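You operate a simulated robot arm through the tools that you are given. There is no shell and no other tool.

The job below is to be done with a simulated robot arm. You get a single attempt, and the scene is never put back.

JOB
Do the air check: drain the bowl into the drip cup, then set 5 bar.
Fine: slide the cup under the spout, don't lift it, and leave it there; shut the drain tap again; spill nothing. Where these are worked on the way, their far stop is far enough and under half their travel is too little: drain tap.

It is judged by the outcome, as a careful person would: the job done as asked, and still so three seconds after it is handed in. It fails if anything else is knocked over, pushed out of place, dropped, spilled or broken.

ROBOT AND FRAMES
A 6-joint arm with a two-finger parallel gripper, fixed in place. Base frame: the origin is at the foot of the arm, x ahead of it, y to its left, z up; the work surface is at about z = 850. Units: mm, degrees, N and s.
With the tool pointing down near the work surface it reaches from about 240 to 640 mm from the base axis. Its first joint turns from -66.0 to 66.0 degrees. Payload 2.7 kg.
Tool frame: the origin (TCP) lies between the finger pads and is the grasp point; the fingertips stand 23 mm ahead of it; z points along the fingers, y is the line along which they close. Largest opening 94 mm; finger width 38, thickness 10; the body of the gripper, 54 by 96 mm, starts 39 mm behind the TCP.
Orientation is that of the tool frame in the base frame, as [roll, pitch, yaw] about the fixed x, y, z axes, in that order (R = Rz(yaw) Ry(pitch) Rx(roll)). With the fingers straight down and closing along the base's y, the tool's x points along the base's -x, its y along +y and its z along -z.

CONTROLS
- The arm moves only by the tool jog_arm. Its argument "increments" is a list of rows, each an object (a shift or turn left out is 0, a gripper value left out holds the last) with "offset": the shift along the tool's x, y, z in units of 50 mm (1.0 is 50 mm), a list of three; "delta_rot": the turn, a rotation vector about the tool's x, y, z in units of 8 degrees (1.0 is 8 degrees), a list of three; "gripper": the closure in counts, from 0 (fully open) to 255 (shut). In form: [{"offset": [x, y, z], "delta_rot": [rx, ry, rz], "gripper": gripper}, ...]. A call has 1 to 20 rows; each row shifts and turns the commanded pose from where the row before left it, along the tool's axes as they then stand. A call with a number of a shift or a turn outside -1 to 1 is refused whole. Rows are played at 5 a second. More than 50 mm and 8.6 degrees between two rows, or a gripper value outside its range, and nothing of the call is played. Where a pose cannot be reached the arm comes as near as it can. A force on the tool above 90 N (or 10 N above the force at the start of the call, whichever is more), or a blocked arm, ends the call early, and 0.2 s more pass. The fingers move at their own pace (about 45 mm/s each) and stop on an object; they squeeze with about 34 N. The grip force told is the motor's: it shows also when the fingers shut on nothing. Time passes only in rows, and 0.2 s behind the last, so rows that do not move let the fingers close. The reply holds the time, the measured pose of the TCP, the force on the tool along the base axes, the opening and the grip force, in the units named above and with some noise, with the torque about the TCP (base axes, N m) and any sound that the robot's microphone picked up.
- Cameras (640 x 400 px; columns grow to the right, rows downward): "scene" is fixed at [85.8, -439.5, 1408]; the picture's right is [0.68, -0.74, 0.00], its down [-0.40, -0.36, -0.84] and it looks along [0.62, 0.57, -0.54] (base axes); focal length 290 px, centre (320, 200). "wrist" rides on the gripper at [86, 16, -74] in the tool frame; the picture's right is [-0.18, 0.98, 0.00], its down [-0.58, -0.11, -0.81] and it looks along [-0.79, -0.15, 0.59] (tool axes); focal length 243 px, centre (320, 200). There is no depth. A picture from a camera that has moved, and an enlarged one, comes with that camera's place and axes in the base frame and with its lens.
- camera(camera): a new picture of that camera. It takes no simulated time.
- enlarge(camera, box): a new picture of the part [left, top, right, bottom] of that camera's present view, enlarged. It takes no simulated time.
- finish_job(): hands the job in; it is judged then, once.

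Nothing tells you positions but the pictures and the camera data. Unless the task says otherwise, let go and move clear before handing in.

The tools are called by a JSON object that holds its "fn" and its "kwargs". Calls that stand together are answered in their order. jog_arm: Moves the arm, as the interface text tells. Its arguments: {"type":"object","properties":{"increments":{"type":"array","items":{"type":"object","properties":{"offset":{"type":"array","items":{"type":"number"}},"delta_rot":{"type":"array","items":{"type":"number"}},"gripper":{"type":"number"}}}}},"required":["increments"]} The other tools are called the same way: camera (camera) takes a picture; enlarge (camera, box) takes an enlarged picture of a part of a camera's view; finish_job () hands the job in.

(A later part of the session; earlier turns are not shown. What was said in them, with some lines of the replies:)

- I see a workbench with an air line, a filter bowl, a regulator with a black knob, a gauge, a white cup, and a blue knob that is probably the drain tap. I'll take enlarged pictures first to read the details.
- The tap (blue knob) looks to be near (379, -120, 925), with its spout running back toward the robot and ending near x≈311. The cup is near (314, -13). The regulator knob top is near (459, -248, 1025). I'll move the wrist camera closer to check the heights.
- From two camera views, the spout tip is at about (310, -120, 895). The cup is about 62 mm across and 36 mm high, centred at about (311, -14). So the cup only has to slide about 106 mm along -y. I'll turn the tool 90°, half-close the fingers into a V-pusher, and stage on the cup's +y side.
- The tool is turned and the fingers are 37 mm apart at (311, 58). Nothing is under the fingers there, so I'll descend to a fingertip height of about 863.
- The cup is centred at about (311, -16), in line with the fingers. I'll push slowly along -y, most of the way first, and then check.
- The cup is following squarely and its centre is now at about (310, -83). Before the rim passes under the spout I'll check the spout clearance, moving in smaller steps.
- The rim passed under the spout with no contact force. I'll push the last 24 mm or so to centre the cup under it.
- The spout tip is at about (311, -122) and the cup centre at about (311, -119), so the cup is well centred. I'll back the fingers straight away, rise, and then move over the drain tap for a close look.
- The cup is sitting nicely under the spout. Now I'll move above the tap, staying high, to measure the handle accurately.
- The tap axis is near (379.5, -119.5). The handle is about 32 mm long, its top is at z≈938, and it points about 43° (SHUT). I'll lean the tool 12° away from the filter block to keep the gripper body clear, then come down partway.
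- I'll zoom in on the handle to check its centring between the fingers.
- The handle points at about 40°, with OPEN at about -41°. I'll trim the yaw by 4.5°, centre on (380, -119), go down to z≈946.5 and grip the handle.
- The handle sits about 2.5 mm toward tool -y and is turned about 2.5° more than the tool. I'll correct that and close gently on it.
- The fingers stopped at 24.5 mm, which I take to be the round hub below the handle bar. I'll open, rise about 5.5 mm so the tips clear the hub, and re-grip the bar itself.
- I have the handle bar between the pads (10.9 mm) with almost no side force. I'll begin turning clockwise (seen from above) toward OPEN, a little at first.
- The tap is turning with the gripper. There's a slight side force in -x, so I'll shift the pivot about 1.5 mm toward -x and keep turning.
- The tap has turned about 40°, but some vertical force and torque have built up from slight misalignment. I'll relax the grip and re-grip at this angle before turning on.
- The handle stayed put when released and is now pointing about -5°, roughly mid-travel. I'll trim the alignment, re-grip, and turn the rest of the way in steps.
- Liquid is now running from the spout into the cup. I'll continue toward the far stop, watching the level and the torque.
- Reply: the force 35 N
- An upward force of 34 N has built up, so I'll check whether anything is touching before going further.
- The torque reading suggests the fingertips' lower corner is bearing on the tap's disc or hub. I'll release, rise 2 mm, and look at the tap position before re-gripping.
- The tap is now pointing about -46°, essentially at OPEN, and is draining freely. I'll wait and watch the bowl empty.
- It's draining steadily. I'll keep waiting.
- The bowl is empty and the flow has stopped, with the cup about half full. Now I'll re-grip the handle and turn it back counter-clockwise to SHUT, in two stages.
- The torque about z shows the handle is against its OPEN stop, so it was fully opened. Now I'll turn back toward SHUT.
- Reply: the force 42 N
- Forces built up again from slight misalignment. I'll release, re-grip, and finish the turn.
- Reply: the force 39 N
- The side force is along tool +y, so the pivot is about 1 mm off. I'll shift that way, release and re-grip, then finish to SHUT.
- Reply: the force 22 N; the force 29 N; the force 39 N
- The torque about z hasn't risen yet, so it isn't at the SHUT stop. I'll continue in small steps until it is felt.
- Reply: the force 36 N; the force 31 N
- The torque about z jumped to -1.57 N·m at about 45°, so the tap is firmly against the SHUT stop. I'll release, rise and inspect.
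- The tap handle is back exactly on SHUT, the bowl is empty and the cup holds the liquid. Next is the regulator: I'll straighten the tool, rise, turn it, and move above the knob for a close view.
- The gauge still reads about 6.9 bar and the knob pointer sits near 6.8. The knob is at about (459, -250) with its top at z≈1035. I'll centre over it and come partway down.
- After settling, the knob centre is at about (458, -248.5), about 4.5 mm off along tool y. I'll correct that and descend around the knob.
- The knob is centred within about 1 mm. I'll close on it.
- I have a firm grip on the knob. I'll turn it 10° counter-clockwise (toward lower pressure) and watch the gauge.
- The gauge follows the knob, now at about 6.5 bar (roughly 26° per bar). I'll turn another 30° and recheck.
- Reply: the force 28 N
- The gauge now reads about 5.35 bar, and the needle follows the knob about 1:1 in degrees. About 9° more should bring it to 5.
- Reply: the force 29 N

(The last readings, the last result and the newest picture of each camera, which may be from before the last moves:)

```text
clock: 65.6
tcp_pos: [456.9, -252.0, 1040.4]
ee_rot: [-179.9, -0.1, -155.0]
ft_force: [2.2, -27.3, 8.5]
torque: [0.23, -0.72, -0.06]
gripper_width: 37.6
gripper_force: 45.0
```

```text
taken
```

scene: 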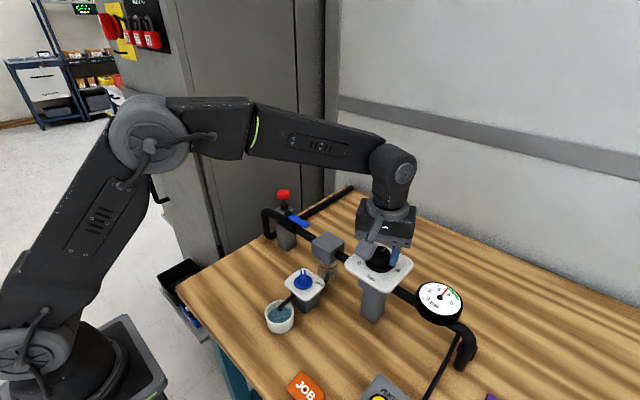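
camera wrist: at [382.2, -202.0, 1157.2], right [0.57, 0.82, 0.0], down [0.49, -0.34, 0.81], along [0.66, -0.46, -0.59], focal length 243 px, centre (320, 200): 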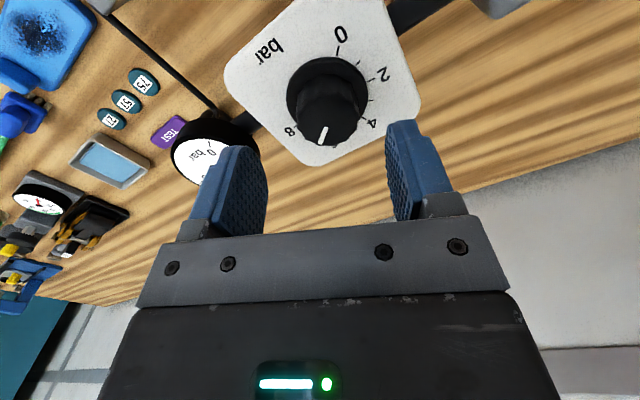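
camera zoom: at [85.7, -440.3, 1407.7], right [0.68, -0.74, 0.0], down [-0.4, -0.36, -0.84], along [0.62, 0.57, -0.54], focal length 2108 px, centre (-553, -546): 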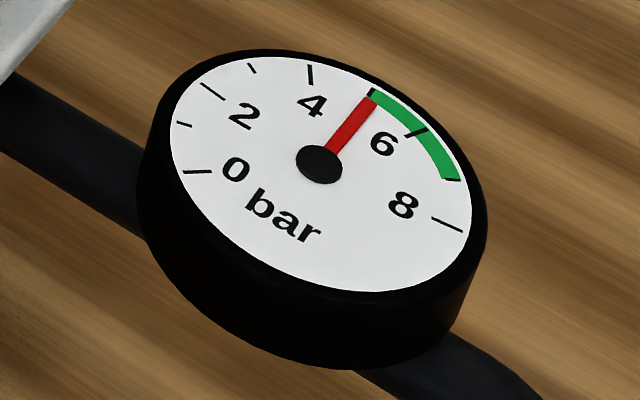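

Very close to 5. I'll zoom in further for a precise reading.

{"fn": "enlarge", "kwargs": {"camera": "scene", "box": [426, 280, 458, 304]}}

{"fn": "enlarge", "kwargs": {"camera": "wrist", "box": [190, 20, 430, 240]}}

```text
16.00 times, centred on (442, 292) of scene
camera zoom: at [85.7, -440.3, 1407.7], right [0.68, -0.74, 0.0], down [-0.4, -0.36, -0.84], along [0.62, 0.57, -0.54], focal length 4637 px, centre (-1632, -1272)
```

zoom: 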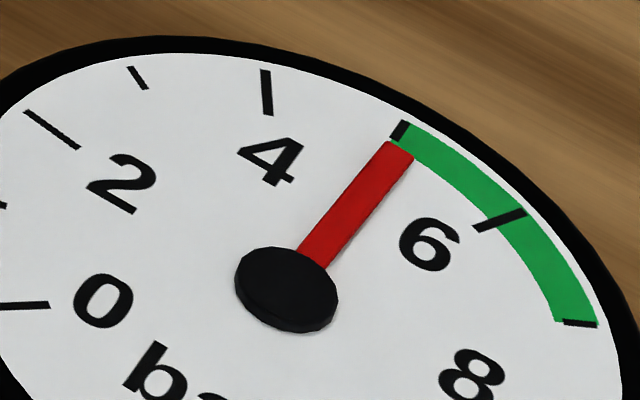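

```text
1.82 times, centred on (310, 130) of wrist
camera zoom: at [372.3, -272.3, 1113.8], right [-0.25, 0.97, 0.0], down [0.57, 0.15, 0.81], along [0.78, 0.2, -0.59], focal length 441 px, centre (338, 327)
```

zoom: 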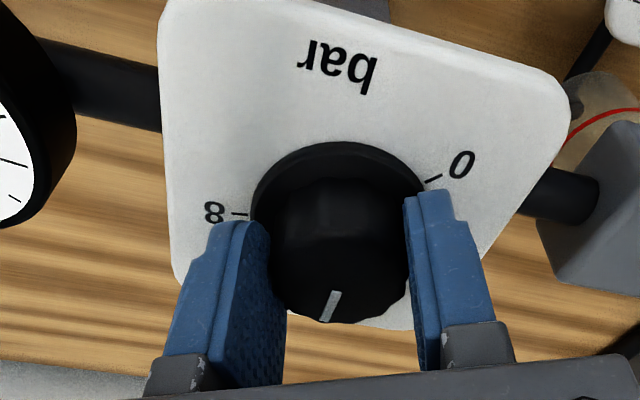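

The needle is about 2° above the 5 mark (about 5.08 bar). I'll turn 2° more, and shift about 1.4 mm to relieve the side load before releasing.

{"fn": "jog_arm", "kwargs": {"increments": [{"offset": [0.012, -0.027, 0]}, {"delta_rot": [0, 0, -0.25]}, {"offset": [0, 0, 0]}, {"offset": [0, 0, 0]}, {"offset": [0, 0, 0]}]}}

{"fn": "enlarge", "kwargs": {"camera": "scene", "box": [426, 280, 458, 304]}}

```text
clock: 66.8
tcp_pos: [458.0, -250.5, 1039.3]
ee_rot: [-179.8, -0.1, -152.9]
ft_force: [7.1, -25.4, 6.6]
torque: [0.16, 0.26, -0.08]
gripper_width: 37.6
gripper_force: 45.2
```

```text
16.00 times, centred on (442, 292) of scene
camera zoom: at [85.9, -440.2, 1407.7], right [0.68, -0.74, 0.0], down [-0.4, -0.36, -0.84], along [0.62, 0.57, -0.54], focal length 4637 px, centre (-1632, -1272)
```

zoom: 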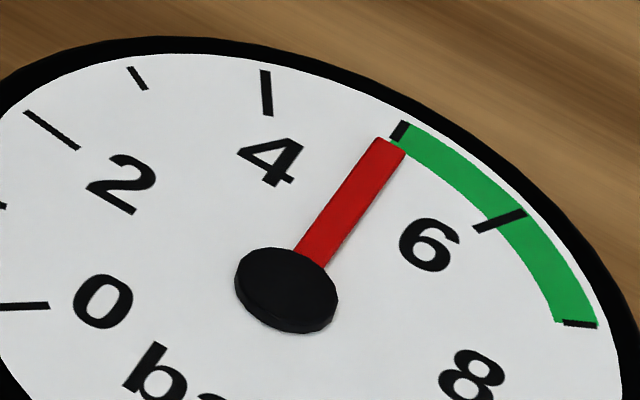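

The gauge now reads 5.0 bar within my reading accuracy. I'll release the knob and check that it stays.

{"fn": "jog_arm", "kwargs": {"increments": [{"gripper": 75}, {"offset": [0, 0, 0]}, {"offset": [0, 0, 0]}, {"offset": [0, 0, 0]}]}}

{"fn": "enlarge", "kwargs": {"camera": "scene", "box": [426, 280, 458, 304]}}

{"fn": "enlarge", "kwargs": {"camera": "wrist", "box": [190, 20, 430, 240]}}

```text
clock: 67.8
tcp_pos: [457.7, -248.6, 1040.0]
ee_rot: [-180.0, 0.0, -152.9]
ft_force: [0.3, 0.3, 0.3]
torque: [-0.03, -0.01, -0.01]
gripper_width: 66.2
gripper_force: 0.0
```

```text
16.00 times, centred on (442, 292) of scene
camera zoom: at [85.8, -439.5, 1408.0], right [0.68, -0.74, 0.0], down [-0.4, -0.36, -0.84], along [0.62, 0.57, -0.54], focal length 4637 px, centre (-1632, -1272)
```

zoom: 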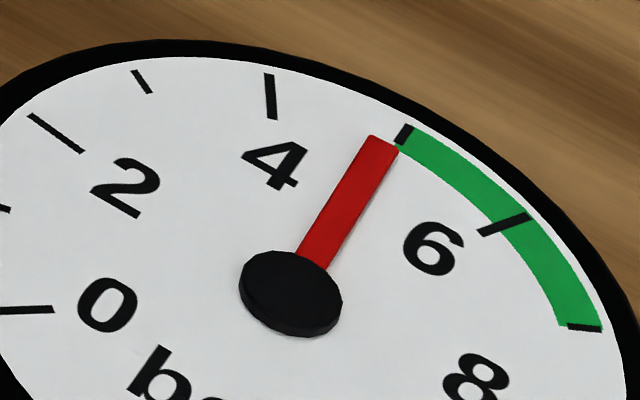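

```text
1.82 times, centred on (310, 130) of wrist
camera zoom: at [373.3, -273.9, 1113.5], right [-0.28, 0.96, 0.0], down [0.57, 0.17, 0.81], along [0.77, 0.23, -0.59], focal length 441 px, centre (338, 327)
```

zoom: 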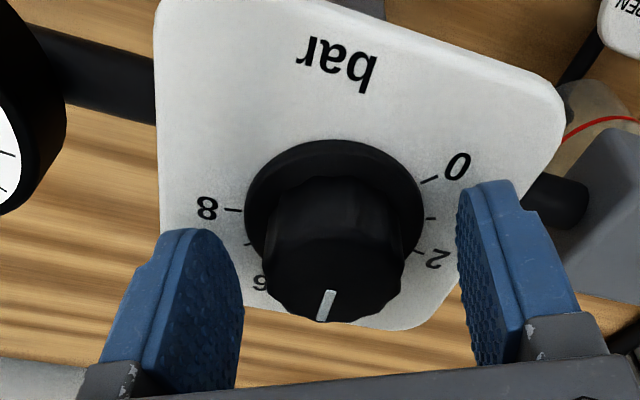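

Releasing dragged the knob about 3°, to about 4.9 bar, because of the residual side load. I'll centre better (1.5 mm), re-grip and fine-tune.

{"fn": "jog_arm", "kwargs": {"increments": [{"offset": [0, -0.032, 0]}, {"offset": [0, 0, 0]}, {"gripper": 255}, {"offset": [0, 0, 0]}, {"offset": [0, 0, 0]}, {"offset": [0, 0, 0]}, {"offset": [0, 0, 0]}]}}

{"fn": "enlarge", "kwargs": {"camera": "scene", "box": [426, 280, 458, 304]}}

{"fn": "enlarge", "kwargs": {"camera": "wrist", "box": [190, 20, 430, 240]}}

```text
clock: 69.4
tcp_pos: [456.8, -250.6, 1038.4]
ee_rot: [180.0, -0.1, -152.9]
ft_force: [-5.0, 5.3, 0.3]
torque: [-0.19, -0.08, 0.04]
gripper_width: 37.7
gripper_force: 44.9
```

```text
16.00 times, centred on (442, 292) of scene
camera zoom: at [85.7, -439.4, 1408.0], right [0.68, -0.74, 0.0], down [-0.4, -0.36, -0.84], along [0.62, 0.57, -0.54], focal length 4637 px, centre (-1632, -1272)
```

zoom: 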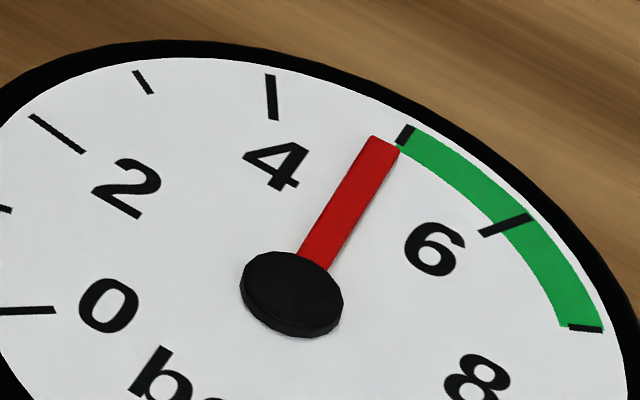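

```text
1.82 times, centred on (310, 130) of wrist
camera zoom: at [373.6, -275.6, 1113.6], right [-0.28, 0.96, 0.0], down [0.57, 0.17, 0.81], along [0.77, 0.23, -0.59], focal length 441 px, centre (338, 327)
```

zoom: 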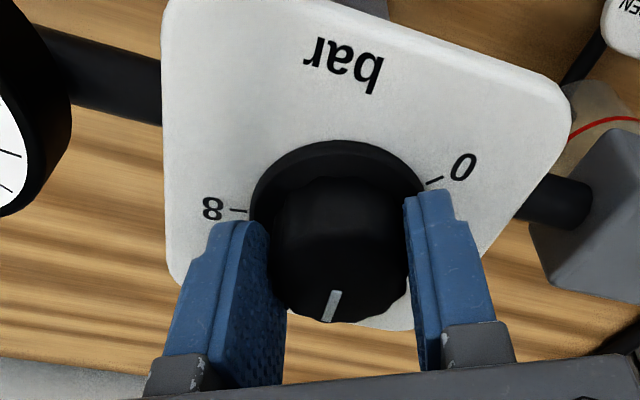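

The side load is now small and the reading is unchanged (about 4.9). I'll turn back about 2.5° clockwise.

{"fn": "jog_arm", "kwargs": {"increments": [{"delta_rot": [0, 0, 0.3]}, {"offset": [0, 0, 0]}, {"offset": [0, 0, 0]}, {"offset": [0, 0, 0]}]}}

{"fn": "enlarge", "kwargs": {"camera": "scene", "box": [426, 280, 458, 304]}}

```text
clock: 70.4
tcp_pos: [458.5, -250.1, 1039.6]
ee_rot: [179.9, 0.0, -155.4]
ft_force: [-8.3, 7.6, 0.0]
torque: [-0.18, -0.16, 0.0]
gripper_width: 37.8
gripper_force: 44.6
```

```text
16.00 times, centred on (442, 292) of scene
camera zoom: at [85.6, -439.3, 1408.0], right [0.68, -0.74, 0.0], down [-0.4, -0.36, -0.84], along [0.62, 0.57, -0.54], focal length 4637 px, centre (-1632, -1272)
```

zoom: 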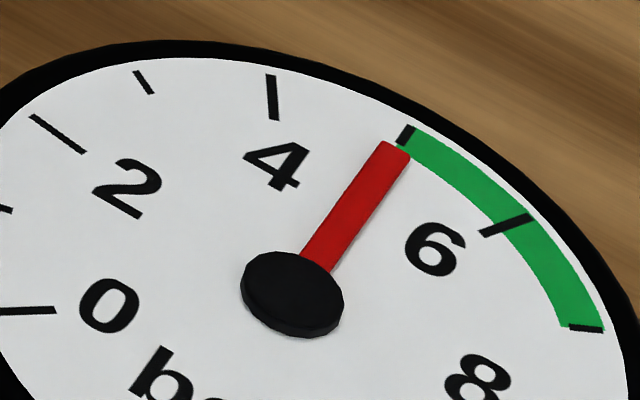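

That reads 5.0 bar. I'll take out the remaining side load (0.5 mm) and release again.

{"fn": "jog_arm", "kwargs": {"increments": [{"offset": [0, 0.011, 0]}, {"offset": [0, 0, 0]}, {"gripper": 75}, {"offset": [0, 0, 0]}, {"offset": [0, 0, 0]}, {"offset": [0, 0, 0]}]}}

{"fn": "enlarge", "kwargs": {"camera": "scene", "box": [426, 280, 458, 304]}}

{"fn": "enlarge", "kwargs": {"camera": "wrist", "box": [190, 20, 430, 240]}}

```text
clock: 71.8
tcp_pos: [457.6, -250.9, 1039.4]
ee_rot: [180.0, 0.0, -155.3]
ft_force: [-0.5, 0.5, -0.3]
torque: [0.01, 0.02, 0.02]
gripper_width: 66.5
gripper_force: 0.0
```

```text
16.00 times, centred on (442, 292) of scene
camera zoom: at [85.8, -439.5, 1408.0], right [0.68, -0.74, 0.0], down [-0.4, -0.36, -0.84], along [0.62, 0.57, -0.54], focal length 4637 px, centre (-1632, -1272)
```

zoom: 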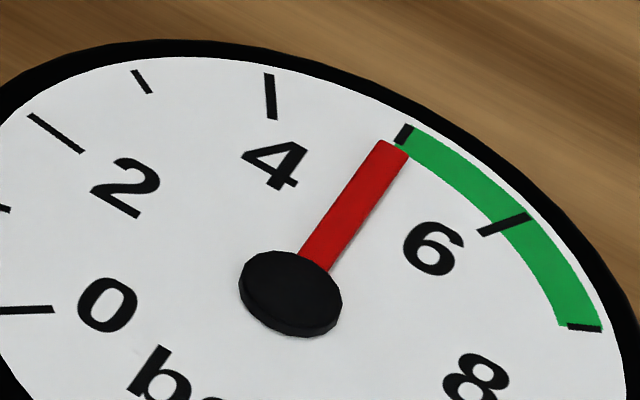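

```text
1.82 times, centred on (310, 130) of wrist
camera zoom: at [372.4, -272.2, 1113.8], right [-0.24, 0.97, 0.0], down [0.57, 0.14, 0.81], along [0.78, 0.2, -0.59], focal length 441 px, centre (338, 327)
```

zoom: 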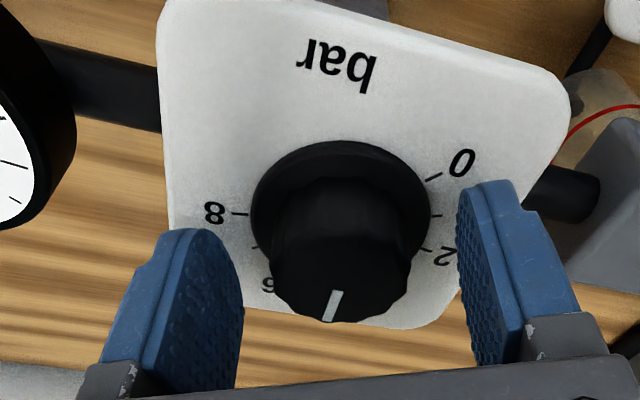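

It holds at 5.0 bar after release. I'll lift straight up, move clear, and do a full final check.

{"fn": "jog_arm", "kwargs": {"increments": [{"offset": [0, 0, -0.3]}, {"offset": [0, 0, -0.6]}, {"offset": [0, 0, -0.8]}, {"offset": [0, 0, -0.8]}, {"offset": [0.6, 0, -0.4]}, {"offset": [0.6, 0.3, 0]}, {"offset": [0.6, 0.3, 0]}, {"offset": [0, 0, 0]}, {"offset": [0, 0, 0]}, {"offset": [0, 0, 0]}]}}

{"fn": "camera", "kwargs": {"camera": "scene"}}

{"fn": "camera", "kwargs": {"camera": "wrist"}}

{"fn": "enlarge", "kwargs": {"camera": "scene", "box": [240, 230, 400, 340]}}

{"fn": "enlarge", "kwargs": {"camera": "scene", "box": [340, 230, 480, 340]}}

{"fn": "enlarge", "kwargs": {"camera": "scene", "box": [426, 280, 458, 304]}}

```text
clock: 74.0
tcp_pos: [361.7, -261.6, 1183.5]
ee_rot: [180.0, 0.0, -155.4]
ft_force: [-0.3, -0.6, 0.5]
torque: [0.01, -0.01, 0.0]
gripper_width: 66.3
gripper_force: 0.1
```

```text
taken
```

scene: 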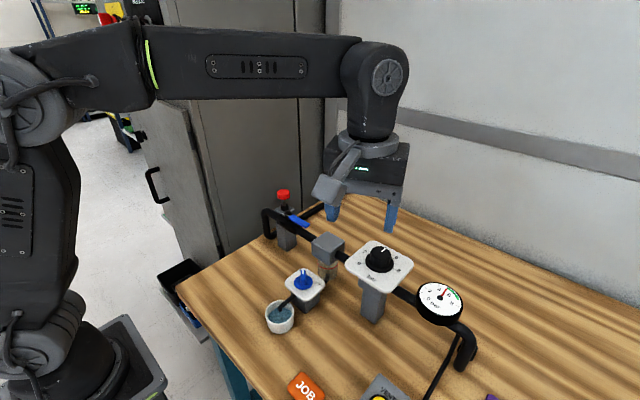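

```text
taken
camera wrist: at [276.9, -282.7, 1258.6], right [-0.24, 0.97, 0.0], down [0.57, 0.14, 0.81], along [0.78, 0.2, -0.59], focal length 243 px, centre (320, 200)
```

wrist: 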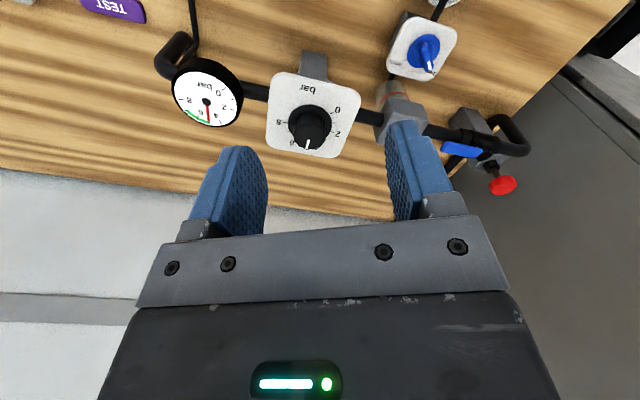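

```text
3.64 times, centred on (320, 285) of scene
camera zoom: at [85.8, -439.5, 1408.0], right [0.68, -0.74, 0.0], down [-0.4, -0.36, -0.84], along [0.62, 0.57, -0.54], focal length 1054 px, centre (320, -109)
```

zoom: 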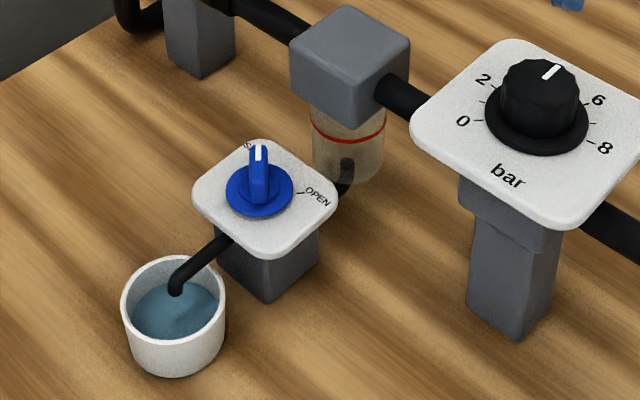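

```text
3.64 times, centred on (410, 285) of scene
camera zoom: at [85.8, -439.5, 1408.0], right [0.68, -0.74, 0.0], down [-0.4, -0.36, -0.84], along [0.62, 0.57, -0.54], focal length 1054 px, centre (-7, -109)
```

zoom: 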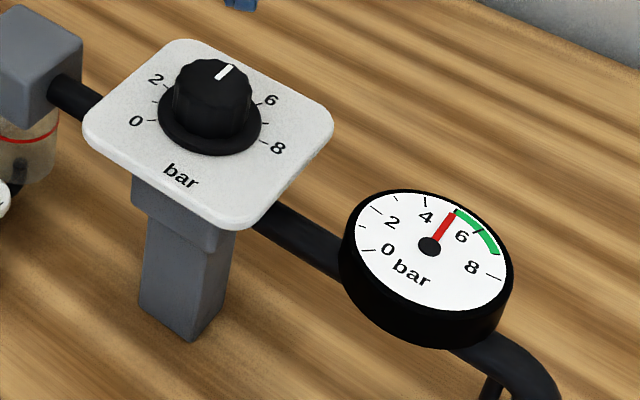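

```text
16.00 times, centred on (442, 292) of scene
camera zoom: at [85.8, -439.5, 1408.0], right [0.68, -0.74, 0.0], down [-0.4, -0.36, -0.84], along [0.62, 0.57, -0.54], focal length 4637 px, centre (-1632, -1272)
```

zoom: 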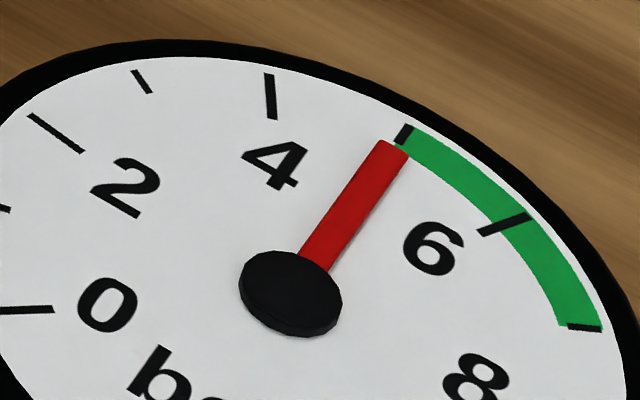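

Everything looks in place. I'll cross-check the gauge and tap from the wrist camera's angle before handing in.

{"fn": "enlarge", "kwargs": {"camera": "wrist", "box": [168, 55, 248, 130]}}

{"fn": "enlarge", "kwargs": {"camera": "wrist", "box": [370, 0, 480, 90]}}

{"fn": "enlarge", "kwargs": {"camera": "wrist", "box": [260, 65, 370, 165]}}

```text
5.33 times, centred on (208, 92) of wrist
camera zoom: at [276.9, -282.7, 1258.6], right [-0.24, 0.97, 0.0], down [0.57, 0.14, 0.81], along [0.78, 0.2, -0.59], focal length 1294 px, centre (917, 773)
```

zoom: 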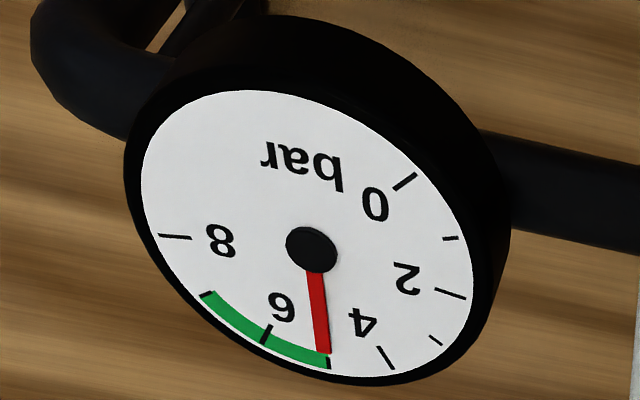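

```text
4.44 times, centred on (425, 45) of wrist
camera zoom: at [276.9, -282.7, 1258.6], right [-0.24, 0.97, 0.0], down [0.57, 0.14, 0.81], along [0.78, 0.2, -0.59], focal length 1078 px, centre (-147, 889)
```

zoom: 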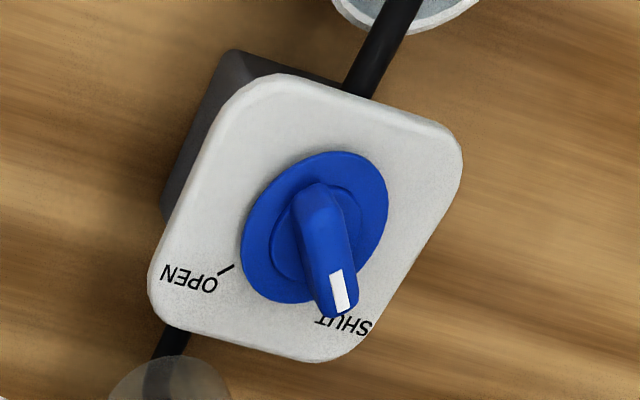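

```text
4.00 times, centred on (315, 115) of wrist
camera zoom: at [276.9, -282.7, 1258.6], right [-0.24, 0.97, 0.0], down [0.57, 0.14, 0.81], along [0.78, 0.2, -0.59], focal length 970 px, centre (340, 540)
```

zoom: 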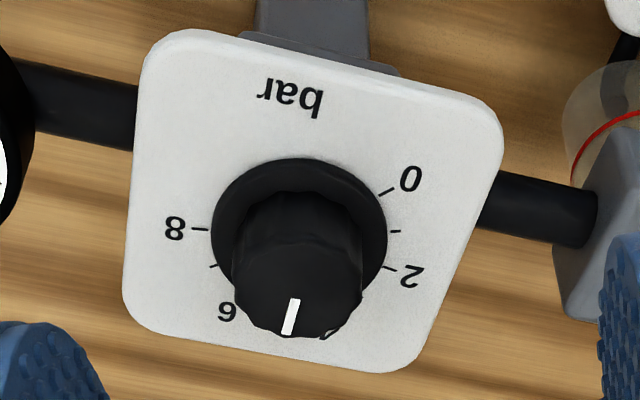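

From the wrist camera too, the needle points right at the 5 bar tick and the drain tap sits on SHUT. The bowl is empty, the cup stands under the spout with the drained liquid and nothing spilled, and the arm is clear, so I'm handing in.

{"fn": "finish_job", "kwargs": {}}

```text
The job is handed in.
```

The air check is done and handed in. The bowl is drained into the drip cup, and the gauge reads 5 bar.

- **Cup:** I slid it under the spout without lifting it. It is still there, holding the drained liquid, and I saw no spills.
- **Drain tap:** I opened it to its far stop, waited until the bowl was empty, then turned it back firmly against the SHUT stop.
- **Pressure:** I turned the regulator down from about 6.9 bar. My first release dragged the knob to about 4.9 bar, so I re-gripped and corrected it. It stayed at 5 bar after the second release, and both cameras show the needle at the 5 mark.

The arm has let go and moved clear, and I saw nothing else on the bench disturbed.
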